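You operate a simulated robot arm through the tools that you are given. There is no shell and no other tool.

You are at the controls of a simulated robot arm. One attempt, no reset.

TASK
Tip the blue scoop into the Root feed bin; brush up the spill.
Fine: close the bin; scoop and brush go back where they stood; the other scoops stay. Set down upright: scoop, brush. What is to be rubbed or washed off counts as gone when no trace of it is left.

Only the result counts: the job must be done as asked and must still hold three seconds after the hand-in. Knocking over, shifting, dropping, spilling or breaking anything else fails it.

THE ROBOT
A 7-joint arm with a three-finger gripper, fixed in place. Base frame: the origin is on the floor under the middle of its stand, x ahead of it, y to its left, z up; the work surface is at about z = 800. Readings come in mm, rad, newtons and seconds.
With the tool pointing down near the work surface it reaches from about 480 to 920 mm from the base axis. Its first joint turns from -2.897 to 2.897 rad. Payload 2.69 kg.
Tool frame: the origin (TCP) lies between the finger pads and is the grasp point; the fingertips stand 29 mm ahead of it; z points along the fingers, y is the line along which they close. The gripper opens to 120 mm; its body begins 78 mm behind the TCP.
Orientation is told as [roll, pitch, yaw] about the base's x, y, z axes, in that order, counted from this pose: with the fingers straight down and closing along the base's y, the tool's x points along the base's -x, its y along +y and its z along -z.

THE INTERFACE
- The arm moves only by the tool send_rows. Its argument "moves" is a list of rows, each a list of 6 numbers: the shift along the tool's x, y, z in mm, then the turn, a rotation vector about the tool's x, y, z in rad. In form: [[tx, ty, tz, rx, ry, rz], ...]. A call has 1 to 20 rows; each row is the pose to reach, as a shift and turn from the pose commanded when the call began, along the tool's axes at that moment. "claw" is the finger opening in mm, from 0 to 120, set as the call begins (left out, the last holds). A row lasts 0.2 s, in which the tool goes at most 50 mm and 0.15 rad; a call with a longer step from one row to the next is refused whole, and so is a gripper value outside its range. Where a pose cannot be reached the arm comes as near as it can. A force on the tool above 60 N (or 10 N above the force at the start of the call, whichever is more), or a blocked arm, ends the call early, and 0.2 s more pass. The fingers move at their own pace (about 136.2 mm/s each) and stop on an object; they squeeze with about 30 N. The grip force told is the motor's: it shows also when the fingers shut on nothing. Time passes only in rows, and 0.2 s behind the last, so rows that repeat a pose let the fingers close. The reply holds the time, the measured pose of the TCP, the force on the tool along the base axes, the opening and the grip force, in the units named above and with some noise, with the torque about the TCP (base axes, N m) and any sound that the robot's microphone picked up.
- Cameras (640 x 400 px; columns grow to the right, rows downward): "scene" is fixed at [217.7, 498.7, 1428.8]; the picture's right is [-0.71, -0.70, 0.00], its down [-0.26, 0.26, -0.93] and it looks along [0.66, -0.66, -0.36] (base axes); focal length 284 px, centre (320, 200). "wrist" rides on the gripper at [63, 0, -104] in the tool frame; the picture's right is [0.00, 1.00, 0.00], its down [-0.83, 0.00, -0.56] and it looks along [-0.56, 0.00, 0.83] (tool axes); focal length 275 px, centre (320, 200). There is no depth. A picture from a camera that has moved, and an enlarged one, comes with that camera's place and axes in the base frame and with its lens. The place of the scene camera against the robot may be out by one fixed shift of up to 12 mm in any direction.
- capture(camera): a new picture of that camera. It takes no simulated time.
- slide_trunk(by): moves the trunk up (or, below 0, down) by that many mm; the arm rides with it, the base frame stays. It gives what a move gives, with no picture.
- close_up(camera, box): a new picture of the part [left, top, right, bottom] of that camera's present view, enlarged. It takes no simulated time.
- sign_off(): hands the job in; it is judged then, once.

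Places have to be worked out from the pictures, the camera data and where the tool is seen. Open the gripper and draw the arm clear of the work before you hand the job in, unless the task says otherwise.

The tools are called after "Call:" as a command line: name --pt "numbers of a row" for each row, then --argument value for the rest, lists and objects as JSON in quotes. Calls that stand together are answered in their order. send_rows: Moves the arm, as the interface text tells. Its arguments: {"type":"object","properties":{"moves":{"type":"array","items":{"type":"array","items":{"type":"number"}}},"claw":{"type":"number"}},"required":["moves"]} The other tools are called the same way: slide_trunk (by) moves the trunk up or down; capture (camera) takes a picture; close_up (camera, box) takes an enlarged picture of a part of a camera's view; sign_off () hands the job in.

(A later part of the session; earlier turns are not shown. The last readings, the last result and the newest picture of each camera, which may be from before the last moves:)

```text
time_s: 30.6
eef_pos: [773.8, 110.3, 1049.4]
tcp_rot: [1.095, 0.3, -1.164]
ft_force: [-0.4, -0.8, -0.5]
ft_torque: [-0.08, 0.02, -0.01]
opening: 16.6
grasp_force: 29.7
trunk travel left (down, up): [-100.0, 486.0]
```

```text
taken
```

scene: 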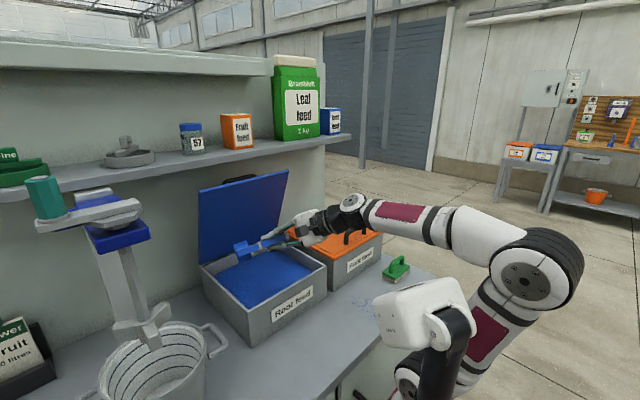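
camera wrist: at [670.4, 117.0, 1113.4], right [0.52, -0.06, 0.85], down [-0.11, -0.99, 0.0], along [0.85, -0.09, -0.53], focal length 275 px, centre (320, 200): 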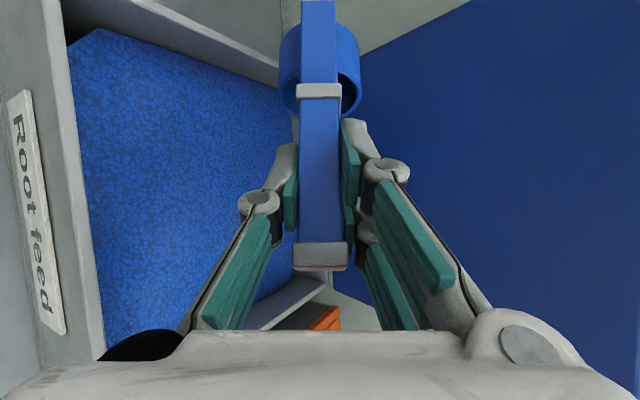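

The turn back is tracking well. I complete it to the upright grasp orientation while raising slightly.

Call:
send_rows --pt "0.5 1.8 -1 0.0543 -0.0045 -0.128" --pt "0.9 3.6 -2 0.1085 -0.0089 -0.256" --pt "1.4 5.4 -3 0.1628 -0.0134 -0.3841" --pt "1.9 7.1 -4 0.2171 -0.0179 -0.5121" --pt "2.3 8.9 -5 0.2713 -0.0223 -0.6401" --pt "2.8 10.7 -6 0.3256 -0.0268 -0.7681" --pt "3.3 12.5 -6.9 0.3799 -0.0313 -0.8961" --pt "3.7 14.3 -7.9 0.4341 -0.0357 -1.0241" --pt "4.2 16 -8.9 0.4884 -0.0402 -1.1522" --pt "4.7 17.8 -9.9 0.5427 -0.0447 -1.2802" --pt "5.1 19.6 -10.9 0.5969 -0.0491 -1.4082" --pt "5.6 21.4 -11.9 0.6512 -0.0536 -1.5362" --pt "5.6 21.4 -11.9 0.6512 -0.0536 -1.5362"

Call:
capture --camera "wrist"

Call:
capture --camera "scene"

```text
time_s: 33.4
eef_pos: [774.5, 109.4, 1074.1]
tcp_rot: [0.002, -0.657, 0.071]
ft_force: [0.4, -0.5, 0.2]
ft_torque: [-0.03, 0.02, -0.03]
opening: 16.7
grasp_force: 29.9
trunk travel left (down, up): [-100.0, 486.0]
```

```text
taken
camera wrist: at [661.5, 101.2, 1118.9], right [-0.08, 1.0, 0.0], down [0.32, 0.03, 0.95], along [0.94, 0.07, -0.32], focal length 275 px, centre (320, 200)
```

wrist: 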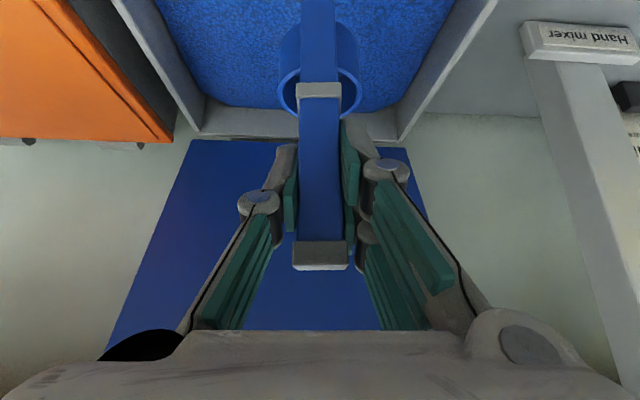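

```text
taken
```

scene: 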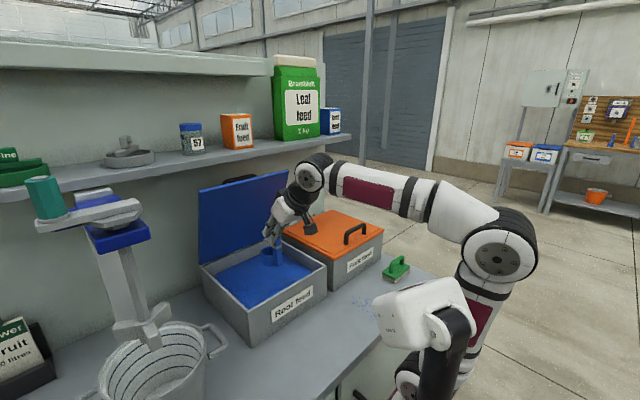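

The scoop is upright again and empty, orientation equal to the grasp. I carry it back out over the bin's front wall and down to about 55 mm above its place.

Call:
send_rows --pt "10 0.7 -6 0 0 0" --pt "30 2 -18 0 0 0" --pt "55 3.7 -32 0 0 0" --pt "80 5.4 -47 0 0 0" --pt "98.7 6.7 -58.4 0 0 0" --pt "118 7.5 -53 0 0 0" --pt "142 8.5 -46 0 0 0" --pt "166 9.4 -38 0 0 0" --pt "190 10.3 -30 0 0 0" --pt "208 11 -25 0 0 0" --pt "216.3 11.3 -22.8 0 0 0" --pt "216.3 11.3 -22.8 0 0 0" --pt "216.3 11.3 -22.8 0 0 0"

Call:
capture --camera "wrist"

Call:
capture --camera "scene"

```text
time_s: 36.2
eef_pos: [588.0, 103.9, 961.3]
tcp_rot: [0.009, -0.654, 0.06]
ft_force: [0.6, 0.9, -0.5]
ft_torque: [-0.03, 0.0, -0.01]
opening: 16.8
grasp_force: 30.0
trunk travel left (down, up): [-100.0, 486.0]
```

```text
taken
camera wrist: at [475.4, 97.4, 1005.6], right [-0.07, 1.0, 0.0], down [0.32, 0.02, 0.95], along [0.94, 0.07, -0.32], focal length 275 px, centre (320, 200)
```

wrist: 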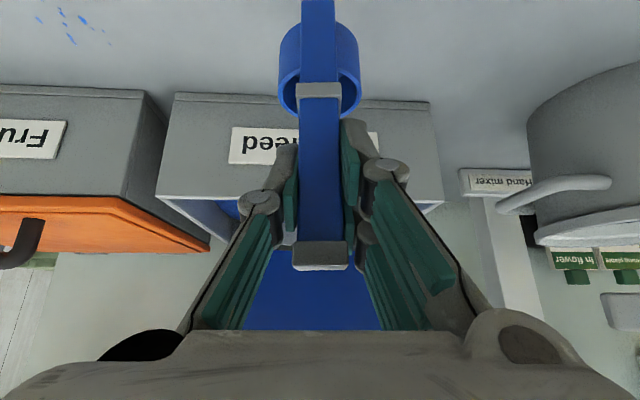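

```text
taken
```

scene: 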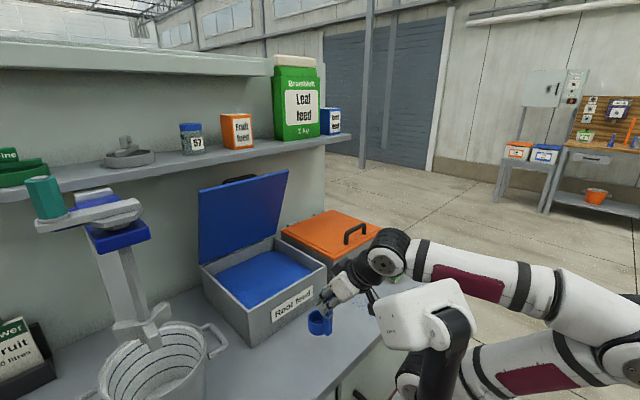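

The scoop hangs about 55 mm over its spot. I descend 46 mm and check the pose before the final correction.

Call:
send_rows --pt "6 0 8 0 0 0" --pt "13 0 17 0 0 0" --pt "20 0 26 0 0 0" --pt "26 0 33.5 0 0 0" --pt "28 0 36.5 0 0 0" --pt "28 0 36.5 0 0 0"

```text
time_s: 37.6
eef_pos: [587.2, 107.9, 918.1]
tcp_rot: [0.011, -0.659, 0.063]
ft_force: [0.4, -0.2, -0.7]
ft_torque: [0.0, -0.02, -0.02]
opening: 16.7
grasp_force: 29.9
trunk travel left (down, up): [-100.0, 486.0]
```

Pose is within 2 mm of the original line. I correct the small roll/yaw and lower to about z 907, just above contact.

Call:
send_rows --pt "1.5 -0.2 3 0.0025 0 -0.003" --pt "3.5 -0.4 6 0.0051 0 -0.0065" --pt "5.1 -0.5 9.3 0.0051 0 -0.0065" --pt "5.1 -0.5 9.3 0.0051 0 -0.0065" --pt "5.1 -0.5 9.3 0.0051 0 -0.0065"

Call:
close_up --camera "scene" --box '[270, 270, 380, 370]'

Call:
capture --camera "wrist"

```text
time_s: 38.8
eef_pos: [590.7, 105.7, 907.1]
tcp_rot: [0.001, -0.658, 0.064]
ft_force: [-1.7, 0.4, 2.5]
ft_torque: [0.12, 0.0, 0.01]
opening: 16.9
grasp_force: 29.9
trunk travel left (down, up): [-100.0, 486.0]
```

```text
4.00 times, centred on (325, 320) of scene
camera zoom: at [217.7, 498.7, 1428.8], right [-0.71, -0.7, 0.0], down [-0.26, 0.26, -0.93], along [0.66, -0.66, -0.36], focal length 1136 px, centre (300, -280)
```

zoom: 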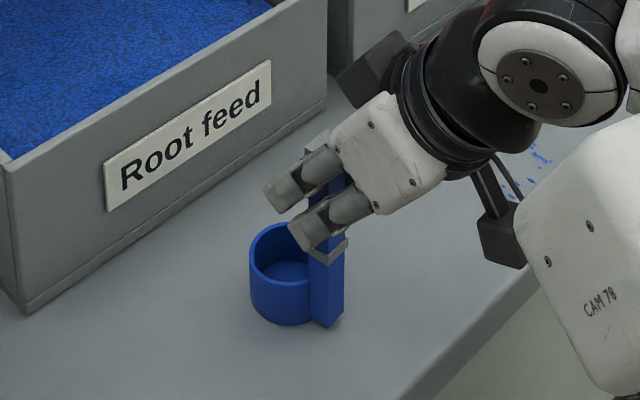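

```text
taken
camera wrist: at [478.1, 98.3, 950.6], right [-0.07, 1.0, 0.0], down [0.32, 0.02, 0.95], along [0.95, 0.07, -0.32], focal length 275 px, centre (320, 200)
```

wrist: 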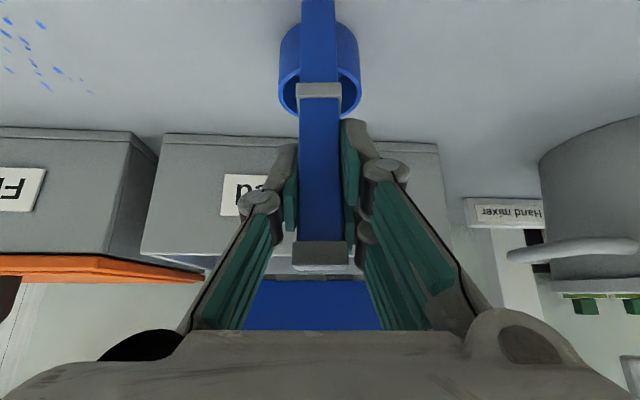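

The base has just touched (2.5 N up at z 907) about 2 mm off its old place. I lift a hair, shift that 2 mm back, and set it down again.

Call:
send_rows --pt "-1.8 0 -2.4 0 0 0" --pt "-0.3 1.6 -3.5 0 0 0" --pt "-0.3 1.6 -3.5 0 0 0" --pt "0.7 1.6 -2.1 0 0 0" --pt "1.8 1.6 -0.7 0 0 0" --pt "1.8 1.6 -0.7 0 0 0"

Call:
close_up --camera "scene" --box '[290, 250, 430, 360]'

```text
time_s: 40.2
eef_pos: [588.7, 104.8, 905.9]
tcp_rot: [0.009, -0.659, 0.058]
ft_force: [-3.0, -7.4, 25.8]
ft_torque: [-0.22, -0.04, -0.03]
opening: 16.8
grasp_force: 29.6
trunk travel left (down, up): [-100.0, 486.0]
```

```text
3.64 times, centred on (360, 305) of scene
camera zoom: at [217.7, 498.7, 1428.8], right [-0.71, -0.7, 0.0], down [-0.26, 0.26, -0.93], along [0.66, -0.66, -0.36], focal length 1033 px, centre (174, -182)
```

zoom: 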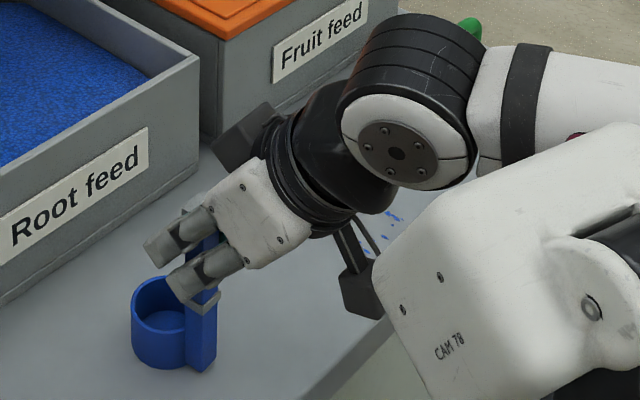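

Now it presses with 26 N, and the scene view suggests the scoop is a few mm toward −y/+x of its old spot. I lift about 4 mm to free it and compare again.

Call:
send_rows --pt "-1.2 0 -1.6 0 0 0" --pt "-2.4 0 -3.2 0 0 0" --pt "-2.4 0 -3.2 0 0 0" --pt "-2.4 0 -3.2 0 0 0"

Call:
close_up --camera "scene" --box '[290, 250, 430, 360]'

Call:
capture --camera "wrist"

```text
time_s: 41.2
eef_pos: [590.1, 104.5, 908.2]
tcp_rot: [0.009, -0.652, 0.056]
ft_force: [-0.7, 0.1, -0.6]
ft_torque: [0.01, -0.03, -0.01]
opening: 16.9
grasp_force: 30.1
trunk travel left (down, up): [-100.0, 486.0]
```

```text
3.64 times, centred on (360, 305) of scene
camera zoom: at [217.7, 498.7, 1428.8], right [-0.71, -0.7, 0.0], down [-0.26, 0.26, -0.93], along [0.66, -0.66, -0.36], focal length 1033 px, centre (174, -182)
```

zoom: 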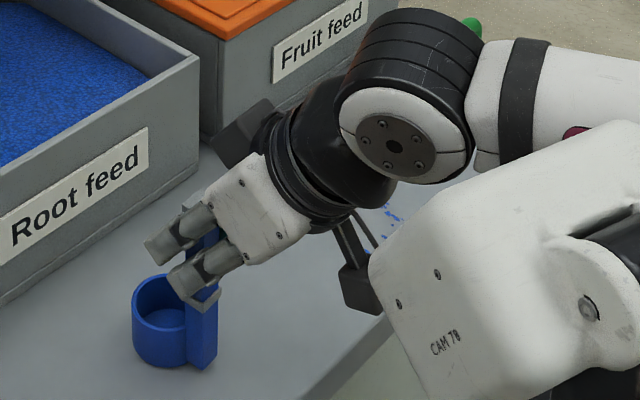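

```text
taken
camera wrist: at [476.7, 97.6, 952.7], right [-0.06, 1.0, 0.0], down [0.32, 0.02, 0.95], along [0.94, 0.06, -0.32], focal length 275 px, centre (320, 200)
```

wrist: 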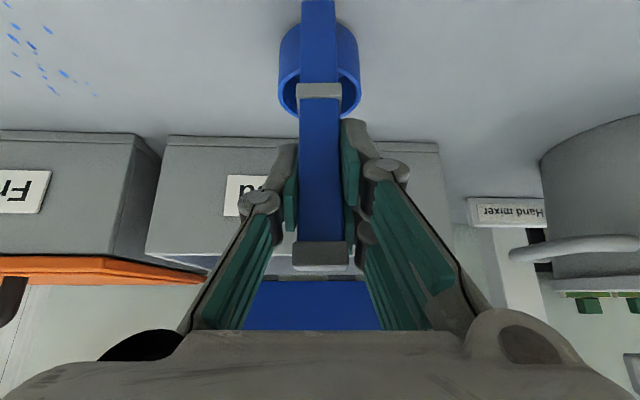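

The scoop is free, 1 mm above the top. I correct y by about +3 mm, x by −1 mm and the small yaw.

Call:
send_rows --pt "0.4 1.6 -0.3 0 -0.002 -0.006" --pt "0.9 3.3 -0.7 -0.001 -0.005 -0.0117" --pt "0.9 3.3 -0.7 -0.001 -0.005 -0.0117" --pt "0.9 3.3 -0.7 -0.001 -0.005 -0.0117" --pt "0.9 3.3 -0.7 -0.001 -0.005 -0.0117"

Call:
close_up --camera "scene" --box '[290, 250, 430, 360]'

```text
time_s: 42.4
eef_pos: [589.1, 104.6, 907.3]
tcp_rot: [0.005, -0.652, 0.063]
ft_force: [-0.7, -0.1, -0.3]
ft_torque: [-0.03, 0.05, 0.04]
opening: 16.4
grasp_force: 30.3
trunk travel left (down, up): [-100.0, 486.0]
```

```text
3.64 times, centred on (360, 305) of scene
camera zoom: at [217.7, 498.7, 1428.8], right [-0.71, -0.7, 0.0], down [-0.26, 0.26, -0.93], along [0.66, -0.66, -0.36], focal length 1033 px, centre (174, -182)
```

zoom: 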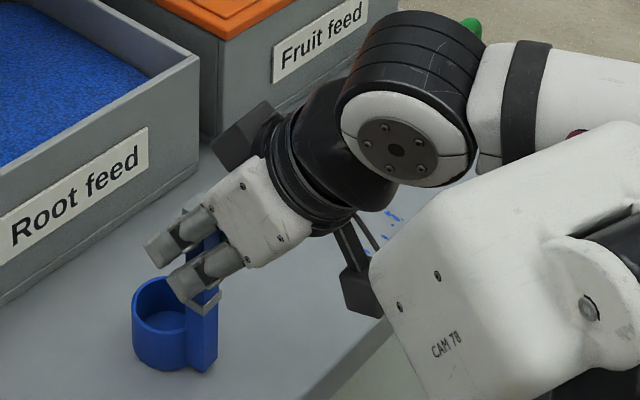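

y hardly moved (104.6), so I command another +4 mm in y.

Call:
send_rows --pt "0 2 0 0 0 -0.005" --pt "0 4 0 0 0 -0.01" --pt "0 4 0 0 0 -0.01" --pt "0 4 0 0 0 -0.01"

Call:
close_up --camera "scene" --box '[290, 250, 430, 360]'

```text
time_s: 43.4
eef_pos: [587.2, 107.8, 906.6]
tcp_rot: [0.001, -0.65, 0.069]
ft_force: [0.9, -1.8, 1.9]
ft_torque: [-0.02, -0.08, -0.04]
opening: 16.9
grasp_force: 30.3
trunk travel left (down, up): [-100.0, 486.0]
```

```text
3.64 times, centred on (360, 305) of scene
camera zoom: at [217.7, 498.7, 1428.8], right [-0.71, -0.7, 0.0], down [-0.26, 0.26, -0.93], along [0.66, -0.66, -0.36], focal length 1033 px, centre (174, -182)
```

zoom: 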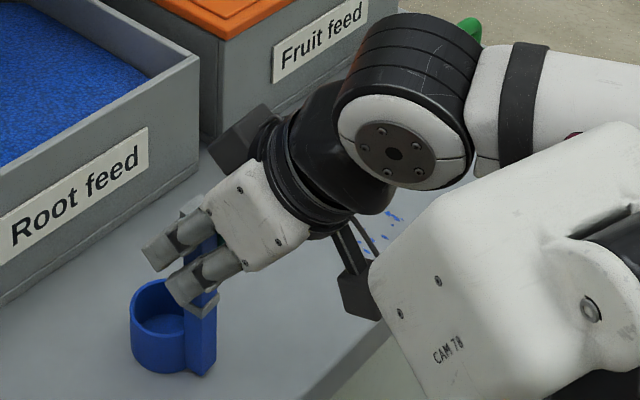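

Now at (587, 108) with light contact (1.9 N), essentially the original place. I open the gripper to release.

Call:
send_rows --pt "0 0 0 0 0 0" --pt "0 0 0 0 0 0" --pt "0 0 0 0 0 0" --pt "0 0 0 0 0 0" --claw 100

Call:
capture --camera "wrist"

Call:
close_up --camera "scene" --box '[290, 250, 430, 360]'

```text
time_s: 44.4
eef_pos: [587.7, 109.1, 906.5]
tcp_rot: [-0.001, -0.653, 0.071]
ft_force: [-0.4, 0.5, 0.2]
ft_torque: [-0.01, 0.02, -0.02]
opening: 99.8
grasp_force: 0.0
trunk travel left (down, up): [-100.0, 486.0]
```

```text
taken
camera wrist: at [475.0, 100.8, 951.8], right [-0.08, 1.0, 0.0], down [0.32, 0.03, 0.95], along [0.94, 0.07, -0.32], focal length 275 px, centre (320, 200)
```

wrist: 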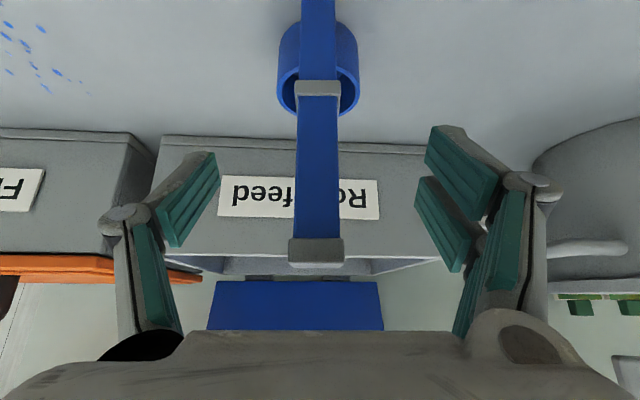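

```text
3.64 times, centred on (360, 305) of scene
camera zoom: at [217.7, 498.7, 1428.8], right [-0.71, -0.7, 0.0], down [-0.26, 0.26, -0.93], along [0.66, -0.66, -0.36], focal length 1033 px, centre (174, -182)
```

zoom: 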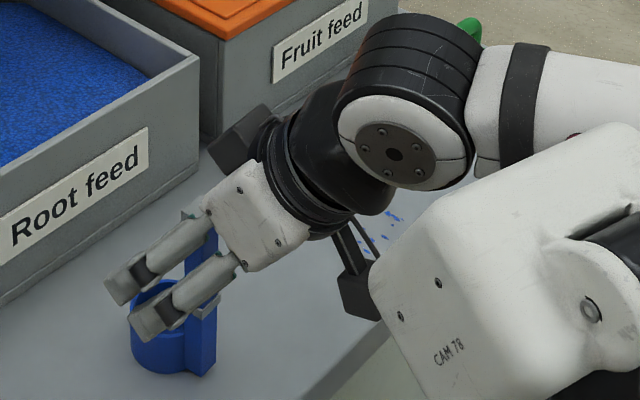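

The scoop stands upright on its own. I lift the open gripper straight up clear of the handle, then raise the trunk for the brush work.

Call:
send_rows --pt "-9 0 -12 0 0 0" --pt "-24 0 -31 0 0 0" --pt "-40 0 -52 0 0 0" --pt "-56 0 -73 0 0 0" --pt "-73 0 -95 0 0 0" --pt "-79 0 -103 0 0 0" --pt "-79 0 -103 0 0 0"

Call:
slide_trunk --by 300

Call:
capture --camera "scene"

Call:
close_up --camera "scene" --box '[290, 250, 430, 360]'

```text
time_s: 46.0
eef_pos: [583.6, 118.5, 1038.9]
tcp_rot: [-0.022, -0.659, 0.106]
ft_force: [0.5, 0.1, -0.5]
ft_torque: [0.06, -0.01, -0.02]
opening: 100.0
grasp_force: 0.0
trunk travel left (down, up): [-100.0, 486.0]
```

```text
time_s: 49.0
eef_pos: [585.2, 117.4, 1337.8]
tcp_rot: [-0.022, -0.659, 0.105]
ft_force: [0.2, 0.2, -0.2]
ft_torque: [-0.03, 0.01, 0.03]
opening: 100.0
grasp_force: 0.1
trunk travel left (down, up): [-400.0, 186.0]
```

```text
taken
```

scene: 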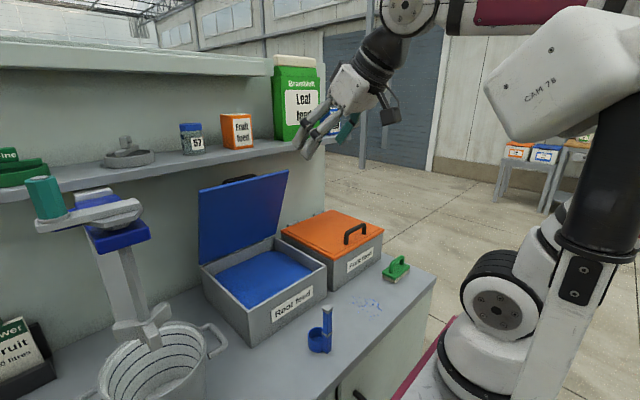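

```text
3.64 times, centred on (360, 305) of scene
camera zoom: at [217.7, 498.7, 1428.8], right [-0.71, -0.7, 0.0], down [-0.26, 0.26, -0.93], along [0.66, -0.66, -0.36], focal length 1033 px, centre (174, -182)
```

zoom: 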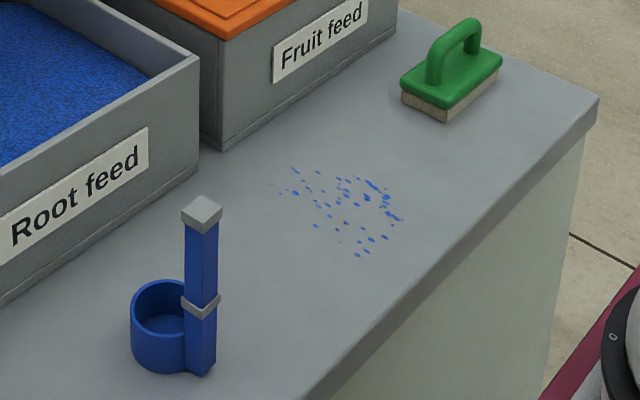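

The scoop stands upright within about 2–3 mm of its old spot, and nothing spilled beside the bin. Next the brush: I raise the trunk to its original height, level the tool and move right.

Call:
slide_trunk --by 100

Call:
send_rows --pt "0 -30 0 0 0.11 0" --pt "0 -70 0 0 0.22 0" --pt "0 -110 0 0 0.33 0" --pt "0 -150 0 0 0.44 0" --pt "0 -190 0 0 0.55 0" --pt "0 -220 0 0 0.659 0" --pt "0 -220 0 0 0.659 0" --claw 120

```text
time_s: 50.3
eef_pos: [586.0, 117.0, 1436.8]
tcp_rot: [-0.024, -0.66, 0.105]
ft_force: [-0.5, 0.5, 0.0]
ft_torque: [0.04, 0.01, 0.01]
opening: 100.0
grasp_force: 0.0
trunk travel left (down, up): [-500.0, 86.0]
```

```text
time_s: 51.9
eef_pos: [602.7, -101.9, 1444.7]
tcp_rot: [-0.016, 0.0, 0.09]
ft_force: [0.9, -0.1, 0.8]
ft_torque: [0.0, 0.0, -0.02]
opening: 120.0
grasp_force: 0.0
trunk travel left (down, up): [-500.0, 86.0]
```

Tool is level at z 1445. I descend to about z 1100 above the brush while turning 90° so the fingers close across its handle.

Call:
send_rows --pt "-0.8 -16.5 28.7 0 0 0.1358" --pt "-1.6 -33 57.5 0 0 0.2716" --pt "-2.3 -49.4 86.2 0 0 0.4074" --pt "-3.1 -65.9 115 0 0 0.5432" --pt "-3.9 -82.3 143.7 0 0 0.679" --pt "-4.7 -98.8 172.5 0 0 0.8148" --pt "-5.4 -115.3 201.2 0 0 0.9506" --pt "-6.2 -131.7 230 0 0 1.0864" --pt "-7 -148.2 258.7 0 0 1.2222" --pt "-7.8 -164.7 287.5 0 0 1.358" --pt "-8.5 -181.1 316.2 0 0 1.4938" --pt "-9.3 -197.6 345 0 0 1.63" --pt "-9.3 -197.6 345 0 0 1.63"

Call:
capture --camera "wrist"

Call:
capture --camera "scene"

```text
time_s: 54.7
eef_pos: [632.1, -304.9, 1099.1]
tcp_rot: [0.003, -0.018, -1.541]
ft_force: [-0.4, -0.4, -0.5]
ft_torque: [0.01, 0.02, -0.01]
opening: 119.7
grasp_force: 0.0
trunk travel left (down, up): [-500.0, 86.0]
```

```text
taken
camera wrist: at [631.6, -239.4, 1203.1], right [1.0, 0.03, 0.0], down [0.03, -0.82, 0.57], along [0.02, -0.57, -0.82], focal length 275 px, centre (320, 200)
```

wrist: 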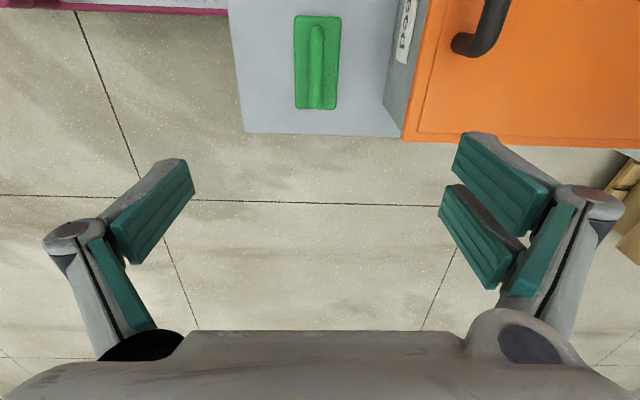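

```text
taken
```

scene: 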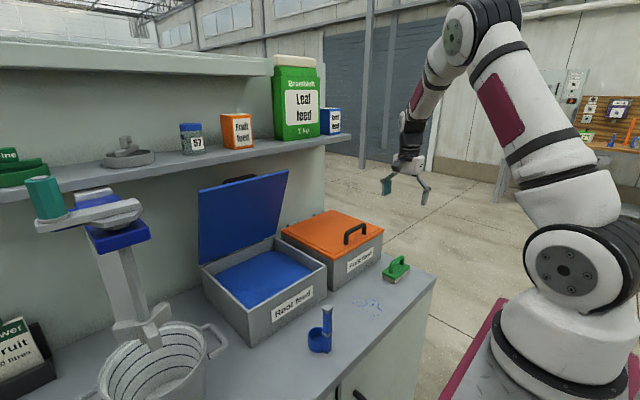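

The brush is in view below. I enlarge it to fix its centre, turn and handle height.

Call:
close_up --camera "wrist" --box '[270, 0, 430, 120]'

Call:
close_up --camera "scene" --box '[370, 250, 420, 290]'

```text
3.33 times, centred on (350, 60) of wrist
camera zoom: at [631.6, -239.4, 1203.1], right [1.0, 0.03, 0.0], down [0.03, -0.82, 0.57], along [0.02, -0.57, -0.82], focal length 918 px, centre (220, 667)
```

zoom: 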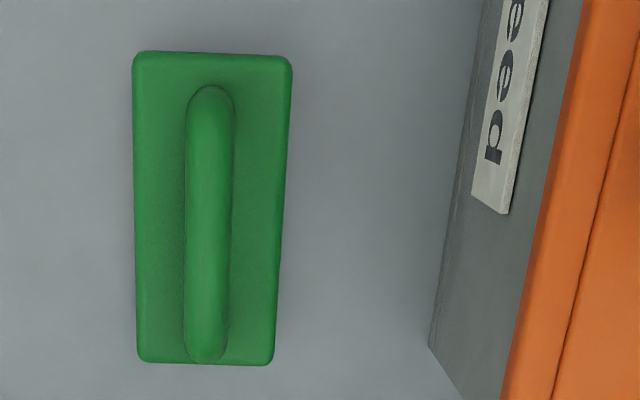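

```text
10.00 times, centred on (395, 270) of scene
camera zoom: at [217.7, 498.7, 1428.8], right [-0.71, -0.7, 0.0], down [-0.26, 0.26, -0.93], along [0.66, -0.66, -0.36], focal length 2840 px, centre (-430, -500)
```

zoom: 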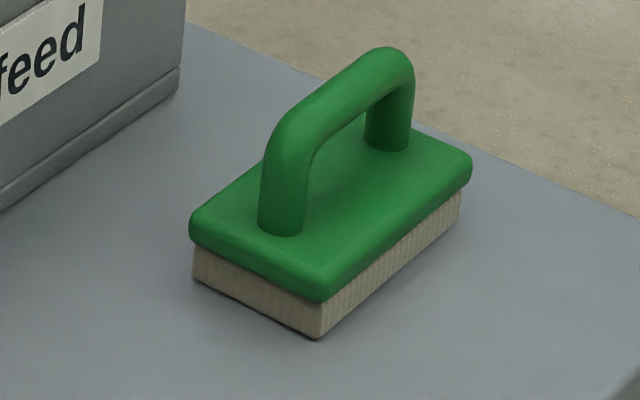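

The brush is centred at (629, −301) with no turn, plate top near z 824 and handle bar near z 862 (16 mm thick). I align the tool and come down to z 960 above it.

Call:
send_rows --pt "1.5 -0.8 30 0 0.005 0.01" --pt "3 -1.5 65 0 0.01 0.02" --pt "4.5 -2.3 100 0 0.018 0.03" --pt "6.5 -3 130 0 0.018 0.03" --pt "6.5 -3 140 0 0.018 0.03" --pt "6.5 -3 140 0 0.018 0.03"

Call:
capture --camera "wrist"

```text
time_s: 56.1
eef_pos: [631.5, -300.2, 960.0]
tcp_rot: [0.003, 0.001, -1.57]
ft_force: [1.0, 0.1, 0.8]
ft_torque: [0.0, -0.01, 0.02]
opening: 120.0
grasp_force: 0.2
trunk travel left (down, up): [-500.0, 86.0]
```

```text
taken
camera wrist: at [631.0, -236.5, 1064.2], right [1.0, 0.01, 0.0], down [0.0, -0.83, 0.56], along [0.01, -0.56, -0.83], focal length 275 px, centre (320, 200)
```

wrist: 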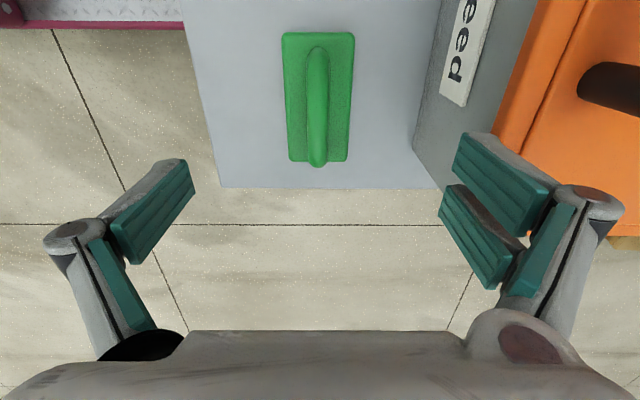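

Tool is straight above the brush. I check the bar's centring in an enlarged view before going down.

Call:
close_up --camera "wrist" --box '[270, 20, 370, 180]'

```text
2.50 times, centred on (320, 100) of wrist
camera zoom: at [631.0, -236.5, 1064.2], right [1.0, 0.01, 0.0], down [0.0, -0.83, 0.56], along [0.01, -0.56, -0.83], focal length 688 px, centre (320, 450)
```

zoom: 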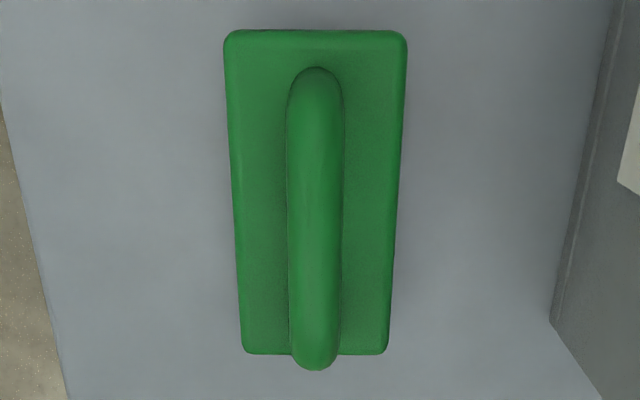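

The bar is 1.4 mm to the −x side of the tool centre. I correct that, narrow the fingers to 60 mm and descend to z 862 around the bar.

Call:
send_rows --pt "0 -1.4 15 0 0 0" --pt "0 -1.4 35 0 0 0" --pt "0 -1.4 55 0 0 0" --pt "0 -1.4 75 0 0 0" --pt "0 -1.4 90 0 0 0" --pt "0 -1.4 98 0 0 0" --pt "0 -1.4 98 0 0 0" --claw 60

Call:
capture --camera "wrist"

Call:
close_up --camera "scene" --box '[350, 220, 450, 300]'

```text
time_s: 57.7
eef_pos: [629.5, -299.3, 861.7]
tcp_rot: [0.004, -0.001, -1.569]
ft_force: [0.2, 0.8, -0.2]
ft_torque: [0.02, 0.03, 0.02]
opening: 60.2
grasp_force: 0.1
trunk travel left (down, up): [-500.0, 86.0]
```

```text
taken
camera wrist: at [629.1, -235.6, 966.2], right [1.0, 0.01, 0.0], down [0.0, -0.83, 0.56], along [0.01, -0.56, -0.83], focal length 275 px, centre (320, 200)
```

wrist: 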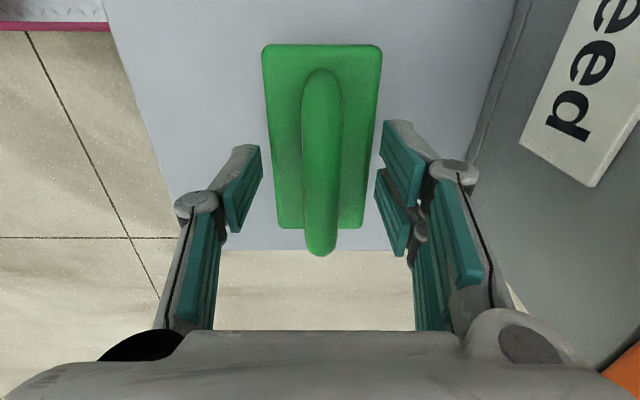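

```text
5.00 times, centred on (400, 260) of scene
camera zoom: at [217.7, 498.7, 1428.8], right [-0.71, -0.7, 0.0], down [-0.26, 0.26, -0.93], along [0.66, -0.66, -0.36], focal length 1420 px, centre (-80, -100)
```

zoom: 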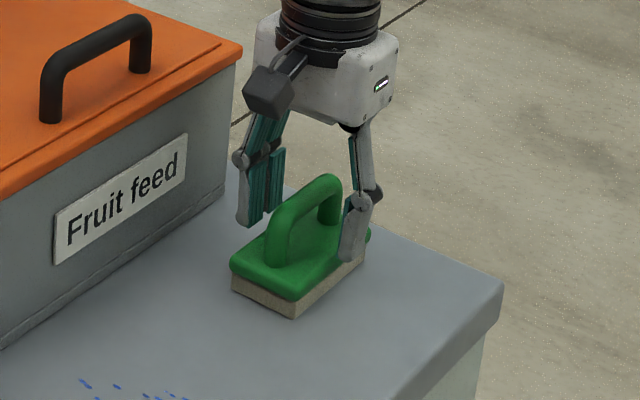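

The fingers straddle the bar without touching the plate. I close on the bar (grasp pose 629.5, −299.3, 861.7 noted for the return).

Call:
send_rows --pt "0 0 0 0 0 0" --pt "0 0 0 0 0 0" --pt "0 0 0 0 0 0" --pt "0 0 0 0 0 0" --pt "0 0 0 0 0 0" --claw 4

Call:
capture --camera "wrist"

Call:
close_up --camera "scene" --box '[350, 220, 450, 300]'

```text
time_s: 58.9
eef_pos: [629.7, -298.2, 863.4]
tcp_rot: [0.003, -0.001, -1.569]
ft_force: [-0.7, -0.2, 0.3]
ft_torque: [-0.03, -0.01, -0.02]
opening: 13.9
grasp_force: 29.9
trunk travel left (down, up): [-500.0, 86.0]
```

```text
taken
camera wrist: at [629.0, -235.6, 966.3], right [1.0, 0.01, 0.0], down [0.0, -0.83, 0.56], along [0.01, -0.56, -0.83], focal length 275 px, centre (320, 200)
```

wrist: 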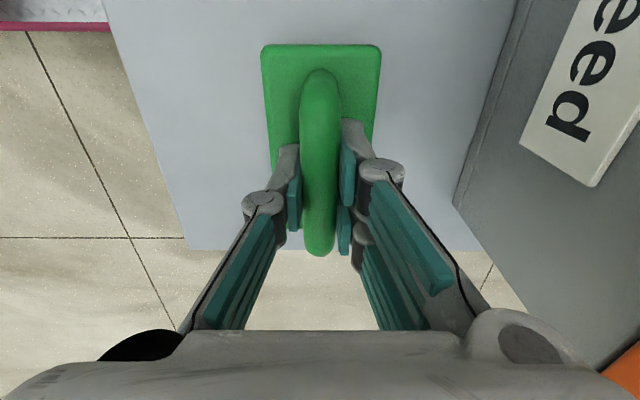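

```text
5.00 times, centred on (400, 260) of scene
camera zoom: at [217.7, 498.7, 1428.8], right [-0.71, -0.7, 0.0], down [-0.26, 0.26, -0.93], along [0.66, -0.66, -0.36], focal length 1420 px, centre (-80, -100)
```

zoom: 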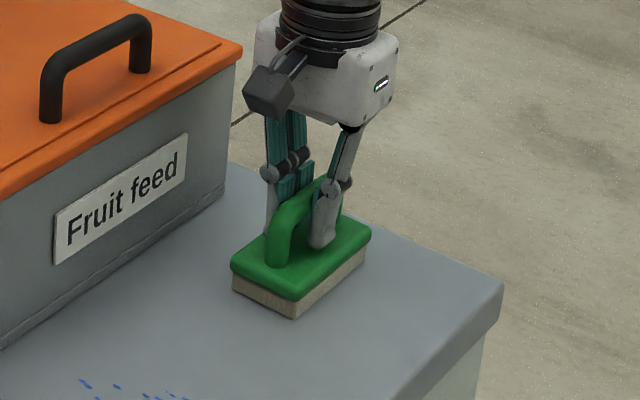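

The brush is gripped (opening 13.9). I lift it 45 mm and carry it to the near end of the spill, about (546, −97).

Call:
send_rows --pt "0 0 -8 0 0 0" --pt "0 0 -25 0 0 0" --pt "0 0 -42 0 0 0" --pt "10 -4 -45 0 0 0" --pt "35 -15 -45 0 0 0" --pt "70 -29 -45 0 0 0" --pt "105 -44 -45 0 0 0" --pt "140 -58 -45 0 0 0" --pt "172 -72 -45 0 0 0" --pt "195 -81 -45 0 0 0" --pt "202 -84 -45 0 0 0" --pt "202 -84 -45 0 0 0"

Call:
capture --camera "wrist"

Call:
capture --camera "scene"

```text
time_s: 61.5
eef_pos: [545.0, -98.5, 907.4]
tcp_rot: [0.002, 0.0, -1.57]
ft_force: [0.9, -0.3, -0.2]
ft_torque: [-0.03, -0.02, 0.0]
opening: 14.1
grasp_force: 30.2
trunk travel left (down, up): [-500.0, 86.0]
```

```text
taken
camera wrist: at [544.7, -33.3, 1011.0], right [1.0, 0.01, 0.0], down [0.0, -0.83, 0.56], along [0.01, -0.56, -0.83], focal length 275 px, centre (320, 200)
```

wrist: 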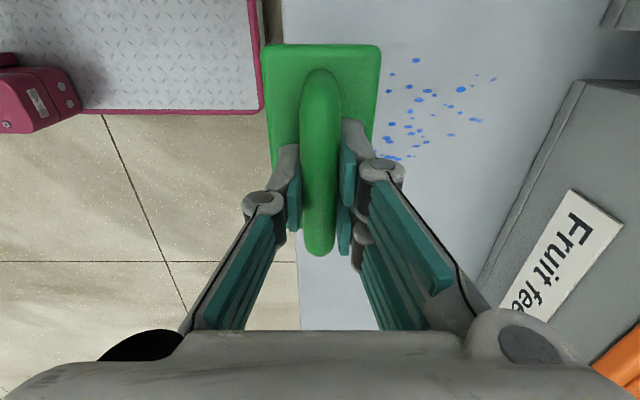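

```text
taken
```

scene: 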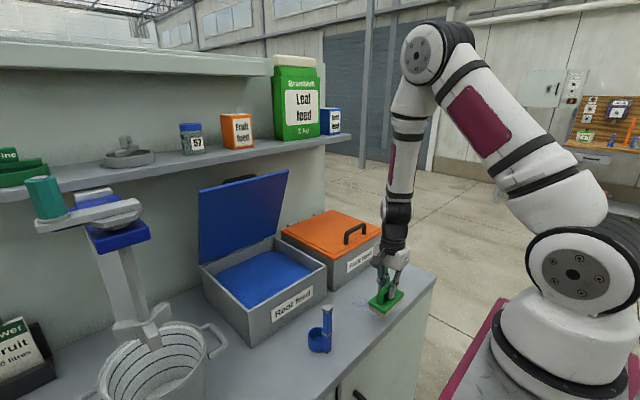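

The brush is over the counter just in front of the spill and covers its y range (−151…−46). I lower it to the surface and read the force.

Call:
send_rows --pt "0 0 15 0 0 0" --pt "0 0 32 0 0 0" --pt "0 0 41 0 0 0" --pt "0 0 44.5 0 0 0" --pt "0 0 46 0 0 0" --pt "0 0 46 0 0 0"

```text
time_s: 62.9
eef_pos: [546.2, -97.8, 861.1]
tcp_rot: [0.004, -0.001, -1.568]
ft_force: [2.9, 1.1, 13.7]
ft_torque: [0.12, -0.06, -0.01]
opening: 14.0
grasp_force: 29.6
trunk travel left (down, up): [-500.0, 86.0]
```

The bristles press with about 14 N. I sweep slowly forward across the spill to x ≈ 685.

Call:
send_rows --pt "0 8 0 0 0 0" --pt "0 20 0 0 0 0" --pt "0 34 0 0 0 0" --pt "0 48 0 0 0 0" --pt "0 62 0 0 0 0" --pt "0 76 0 0 0 0" --pt "0 90 0 0 0 0" --pt "0 104 0 0 0 0" --pt "0 118 0 0 0 0" --pt "0 130 0 0 0 0" --pt "0 138 0 0 0 0" --pt "0 138 0 0 0 0"

Call:
capture --camera "scene"

Call:
close_up --camera "scene" --box '[310, 240, 430, 350]'

Call:
capture --camera "wrist"

```text
time_s: 65.5
eef_pos: [682.7, -99.6, 861.4]
tcp_rot: [0.003, -0.001, -1.569]
ft_force: [-3.1, -0.3, 10.1]
ft_torque: [0.05, 0.0, -0.06]
opening: 13.7
grasp_force: 30.2
trunk travel left (down, up): [-500.0, 86.0]
```

```text
taken
```

scene: 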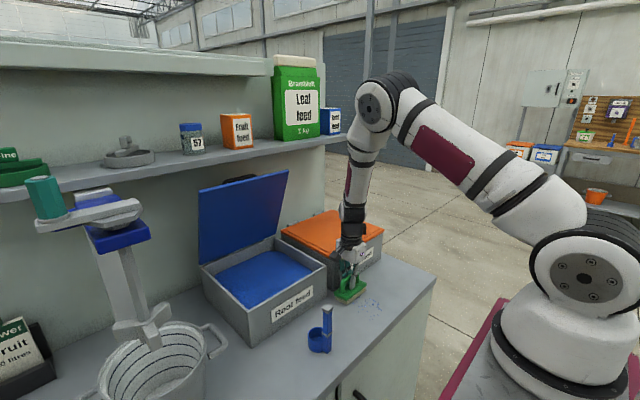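

```text
3.64 times, centred on (370, 295) of scene
camera zoom: at [217.7, 498.7, 1428.8], right [-0.71, -0.7, 0.0], down [-0.26, 0.26, -0.93], along [0.66, -0.66, -0.36], focal length 1033 px, centre (138, -146)
```

zoom: 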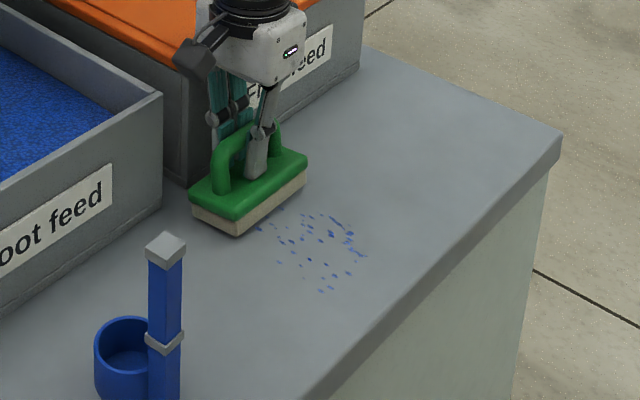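

```text
taken
camera wrist: at [682.8, -34.6, 965.7], right [1.0, 0.01, 0.0], down [0.0, -0.83, 0.56], along [0.01, -0.56, -0.83], focal length 275 px, centre (320, 200)
```

wrist: 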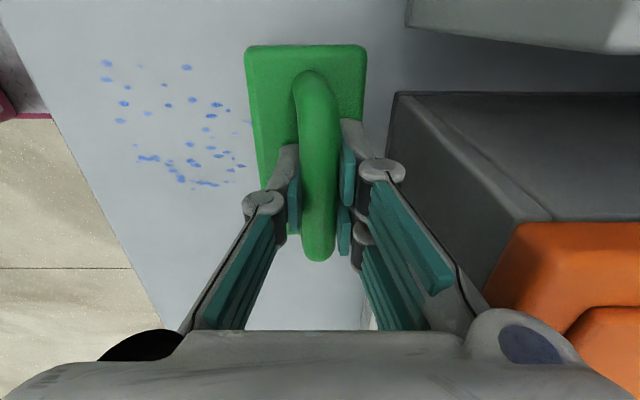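

The specks have faded on the first pass, so several passes are needed. I sweep back and forth again with the same pressure.

Call:
send_rows --pt "0 -10 0 0 0 0" --pt "0 -25 0 0 0 0" --pt "0 -40 0 0 0 0" --pt "0 -55 0 0 0 0" --pt "0 -70 0 0 0 0" --pt "0 -85 0 0 0 0" --pt "0 -100 0 0 0 0" --pt "0 -115 0 0 0 0" --pt "0 -130 0 0 0 0" --pt "0 -138 0 0 0 0" --pt "0 -128 0 0 0 0" --pt "0 -113 0 0 0 0" --pt "0 -98 0 0 0 0" --pt "0 -83 0 0 0 0" --pt "0 -68 0 0 0 0" --pt "0 -53 0 0 0 0" --pt "0 -38 0 0 0 0" --pt "0 -23 0 0 0 0" --pt "0 -8 0 0 0 0" --pt "0 0 0 0 0 0"

Call:
close_up --camera "scene" --box '[310, 240, 430, 350]'

Call:
capture --camera "wrist"

```text
time_s: 69.7
eef_pos: [682.9, -97.2, 861.2]
tcp_rot: [0.002, -0.001, -1.57]
ft_force: [-0.3, 0.0, -1.3]
ft_torque: [0.01, 0.0, -0.01]
opening: 13.8
grasp_force: 30.7
trunk travel left (down, up): [-500.0, 86.0]
```

```text
3.64 times, centred on (370, 295) of scene
camera zoom: at [217.7, 498.7, 1428.8], right [-0.71, -0.7, 0.0], down [-0.26, 0.26, -0.93], along [0.66, -0.66, -0.36], focal length 1033 px, centre (138, -146)
```

zoom: 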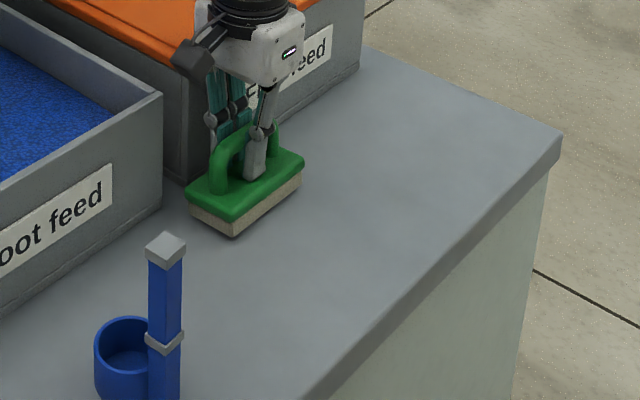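

```text
taken
camera wrist: at [683.3, -33.3, 965.4], right [1.0, 0.01, 0.0], down [0.0, -0.83, 0.56], along [0.01, -0.56, -0.83], focal length 275 px, centre (320, 200)
```

wrist: 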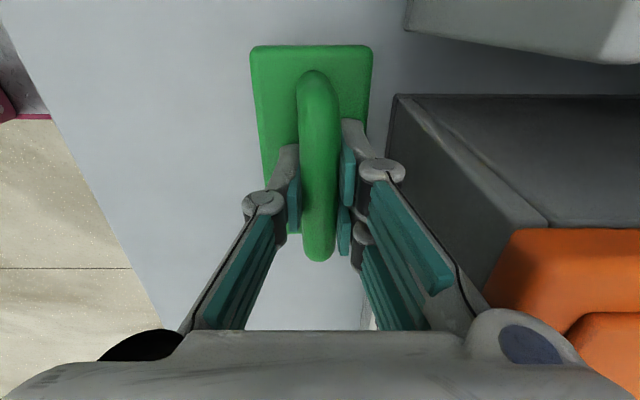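

The visible specks are gone, but the pressure has dropped off (the brush settled in the grip). I press 1.5 mm lower and make another full pass back and forth to be thorough.

Call:
send_rows --pt "0 0 1.5 0 0 0" --pt "0 -15 1.5 0 0 0" --pt "0 -32 1.5 0 0 0" --pt "0 -49 1.5 0 0 0" --pt "0 -66 1.5 0 0 0" --pt "0 -83 1.5 0 0 0" --pt "0 -100 1.5 0 0 0" --pt "0 -117 1.5 0 0 0" --pt "0 -132 1.5 0 0 0" --pt "0 -138 1.5 0 0 0" --pt "0 -125 1.5 0 0 0" --pt "0 -108 1.5 0 0 0" --pt "0 -91 1.5 0 0 0" --pt "0 -74 1.5 0 0 0" --pt "0 -57 1.5 0 0 0" --pt "0 -40 1.5 0 0 0" --pt "0 -23 1.5 0 0 0" --pt "0 -8 1.5 0 0 0" --pt "0 0 1.5 0 0 0" --pt "0 0 1.5 0 0 0"

Call:
capture --camera "wrist"

```text
time_s: 73.9
eef_pos: [683.8, -97.6, 859.3]
tcp_rot: [0.003, 0.002, -1.569]
ft_force: [0.1, -0.1, -1.1]
ft_torque: [0.02, -0.03, 0.03]
opening: 13.8
grasp_force: 29.8
trunk travel left (down, up): [-500.0, 86.0]
```

```text
taken
camera wrist: at [682.7, -33.6, 963.4], right [1.0, 0.01, 0.0], down [0.0, -0.83, 0.56], along [0.01, -0.56, -0.83], focal length 275 px, centre (320, 200)
```

wrist: 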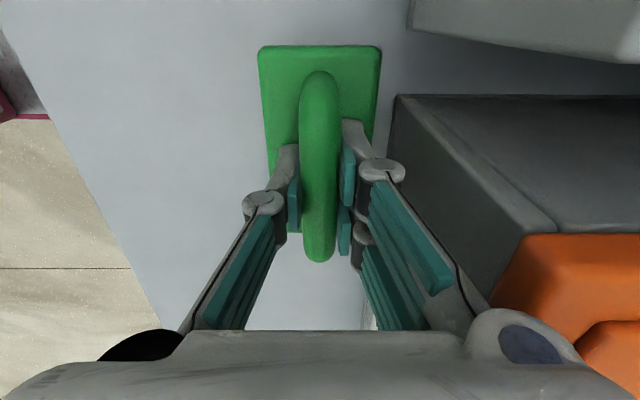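

The brush sits flat again. I lift it and look at the whole spill area from both cameras.

Call:
send_rows --pt "0 0 -15 0 0 0" --pt "0 -10 -40 0 0 0" --pt "-40 -30 -60 0 0 0" --pt "-80 -45 -60 0 0 0" --pt "-120 -54 -60 0 0 0" --pt "-160 -54 -60 0 0 0" --pt "-195 -54 -60 0 0 0" --pt "-203 -54 -60 0 0 0" --pt "-203 -54 -60 0 0 0"

Call:
close_up --camera "scene" --box '[290, 250, 430, 350]'

Call:
close_up --camera "scene" --box '[340, 270, 400, 320]'

Call:
capture --camera "wrist"

```text
time_s: 75.9
eef_pos: [627.5, -300.3, 918.3]
tcp_rot: [0.004, 0.001, -1.569]
ft_force: [1.1, 0.5, -0.6]
ft_torque: [0.01, 0.01, -0.02]
opening: 13.7
grasp_force: 30.0
trunk travel left (down, up): [-500.0, 86.0]
```

```text
4.00 times, centred on (360, 300) of scene
camera zoom: at [217.7, 498.7, 1428.8], right [-0.71, -0.7, 0.0], down [-0.26, 0.26, -0.93], along [0.66, -0.66, -0.36], focal length 1136 px, centre (160, -200)
```

zoom: 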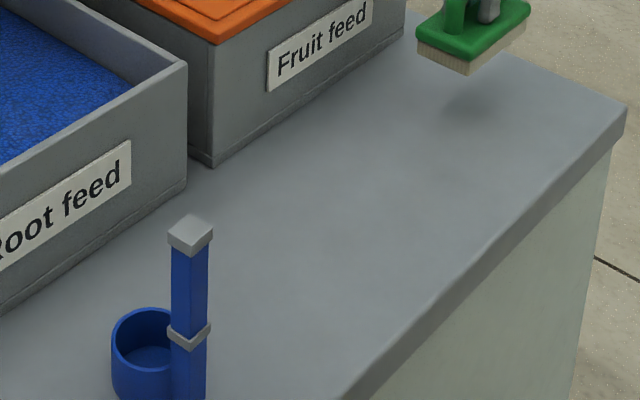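

```text
8.00 times, centred on (370, 295) of scene
camera zoom: at [217.7, 498.7, 1428.8], right [-0.71, -0.7, 0.0], down [-0.26, 0.26, -0.93], along [0.66, -0.66, -0.36], focal length 2272 px, centre (-80, -560)
```

zoom: 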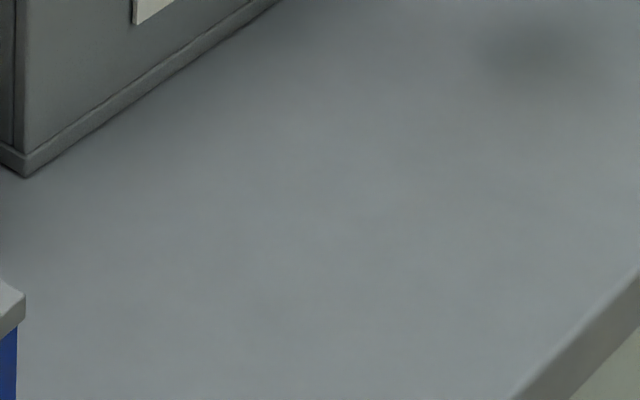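

```text
taken
camera wrist: at [628.5, -236.6, 1022.5], right [1.0, 0.01, 0.0], down [0.0, -0.83, 0.56], along [0.01, -0.56, -0.83], focal length 275 px, centre (320, 200)
```

wrist: 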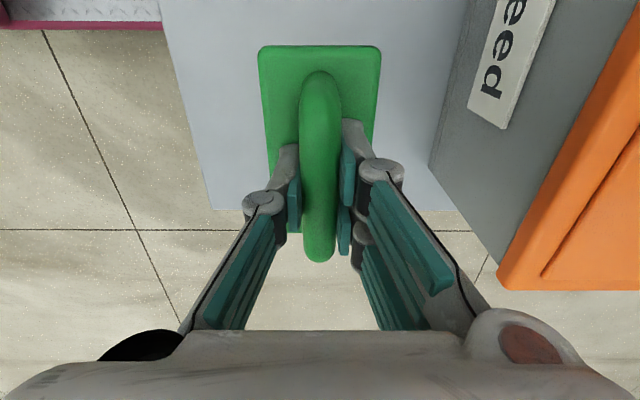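

The counter looks clean in the scene view. I bring the brush back down over its original place (629.6, −299) and feel for contact.

Call:
send_rows --pt "1 1.5 15 0 0 0" --pt "1.5 2 35 0 0 0" --pt "1.5 2 50 0 0 0" --pt "1.5 2 55 0 0 0" --pt "1.5 2 55 0 0 0"

Call:
close_up --camera "scene" --box '[370, 250, 420, 290]'

```text
time_s: 77.1
eef_pos: [632.2, -298.6, 863.9]
tcp_rot: [0.003, -0.001, -1.569]
ft_force: [-0.1, -0.8, -1.7]
ft_torque: [-0.01, 0.05, 0.0]
opening: 13.7
grasp_force: 29.7
trunk travel left (down, up): [-500.0, 86.0]
```

```text
10.00 times, centred on (395, 270) of scene
camera zoom: at [217.7, 498.7, 1428.8], right [-0.71, -0.7, 0.0], down [-0.26, 0.26, -0.93], along [0.66, -0.66, -0.36], focal length 2840 px, centre (-430, -500)
```

zoom: 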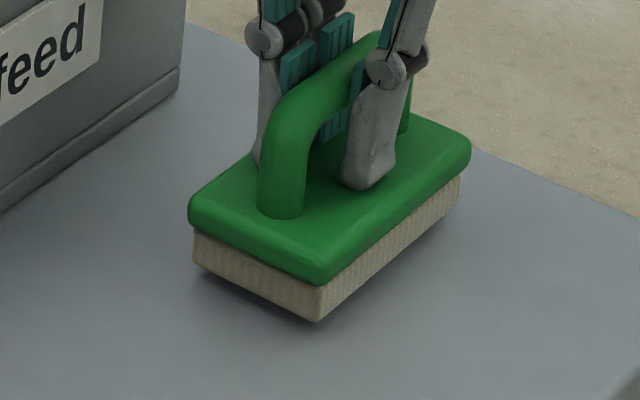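

Still about 5 mm above the counter and about 2 mm too far in x. I correct x and lower slowly to contact.

Call:
send_rows --pt "0 -2.2 1.5 0 0 0" --pt "0 -2.2 3 0 0 0" --pt "0 -2.2 4 0 0 0" --pt "0 -2.2 4.5 0 0 0" --pt "0 -2.2 4.5 0 0 0"

Call:
close_up --camera "scene" --box '[370, 250, 420, 290]'

```text
time_s: 78.3
eef_pos: [628.1, -298.0, 859.0]
tcp_rot: [0.003, -0.001, -1.569]
ft_force: [-0.4, 0.0, -0.8]
ft_torque: [-0.01, -0.02, 0.02]
opening: 14.0
grasp_force: 30.3
trunk travel left (down, up): [-500.0, 86.0]
```

```text
10.00 times, centred on (395, 270) of scene
camera zoom: at [217.7, 498.7, 1428.8], right [-0.71, -0.7, 0.0], down [-0.26, 0.26, -0.93], along [0.66, -0.66, -0.36], focal length 2840 px, centre (-430, -500)
```

zoom: 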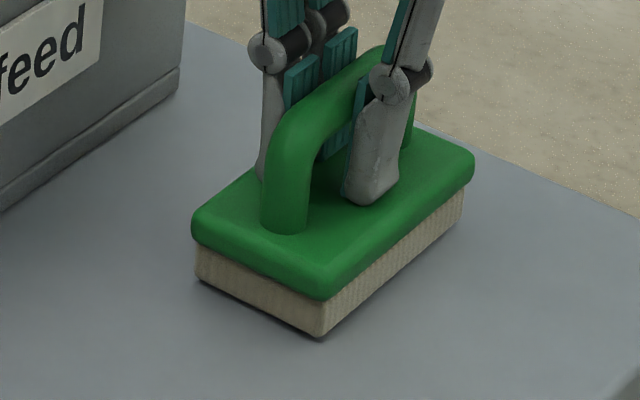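

The brush is within about a millimetre of its original outline and just above the surface. I lower one more millimetre and release.

Call:
send_rows --pt "0 0.5 0.6 0 0 0" --pt "0 0.5 1.2 0 0 0" --pt "0 0.5 1.2 0 0 0"

Call:
send_rows --pt "0 0 0 0 0 0" --pt "0 0 0 0 0 0" --pt "0 0 0 0 0 0" --pt "0 0 0 0 0 0" --claw 60

Call:
close_up --camera "scene" --box '[370, 250, 420, 290]'

```text
time_s: 79.1
eef_pos: [630.7, -299.0, 858.8]
tcp_rot: [0.004, 0.0, -1.57]
ft_force: [0.0, 1.0, -0.9]
ft_torque: [-0.02, 0.04, -0.03]
opening: 13.6
grasp_force: 30.7
trunk travel left (down, up): [-500.0, 86.0]
```

```text
time_s: 80.1
eef_pos: [629.3, -299.5, 858.8]
tcp_rot: [0.002, 0.0, -1.569]
ft_force: [1.2, 0.6, 0.1]
ft_torque: [0.01, 0.03, -0.01]
opening: 60.1
grasp_force: 0.1
trunk travel left (down, up): [-500.0, 86.0]
```

```text
10.00 times, centred on (395, 270) of scene
camera zoom: at [217.7, 498.7, 1428.8], right [-0.71, -0.7, 0.0], down [-0.26, 0.26, -0.93], along [0.66, -0.66, -0.36], focal length 2840 px, centre (-430, -500)
```

zoom: 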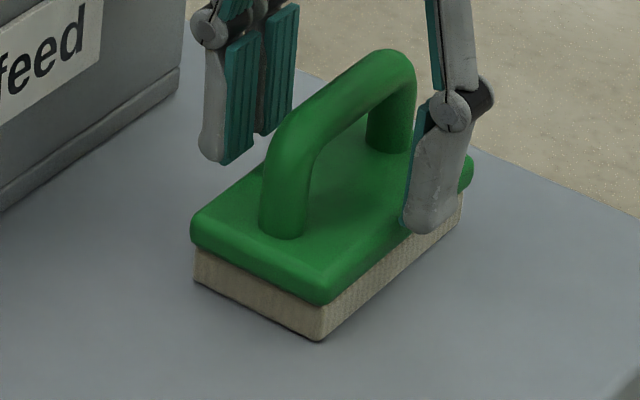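

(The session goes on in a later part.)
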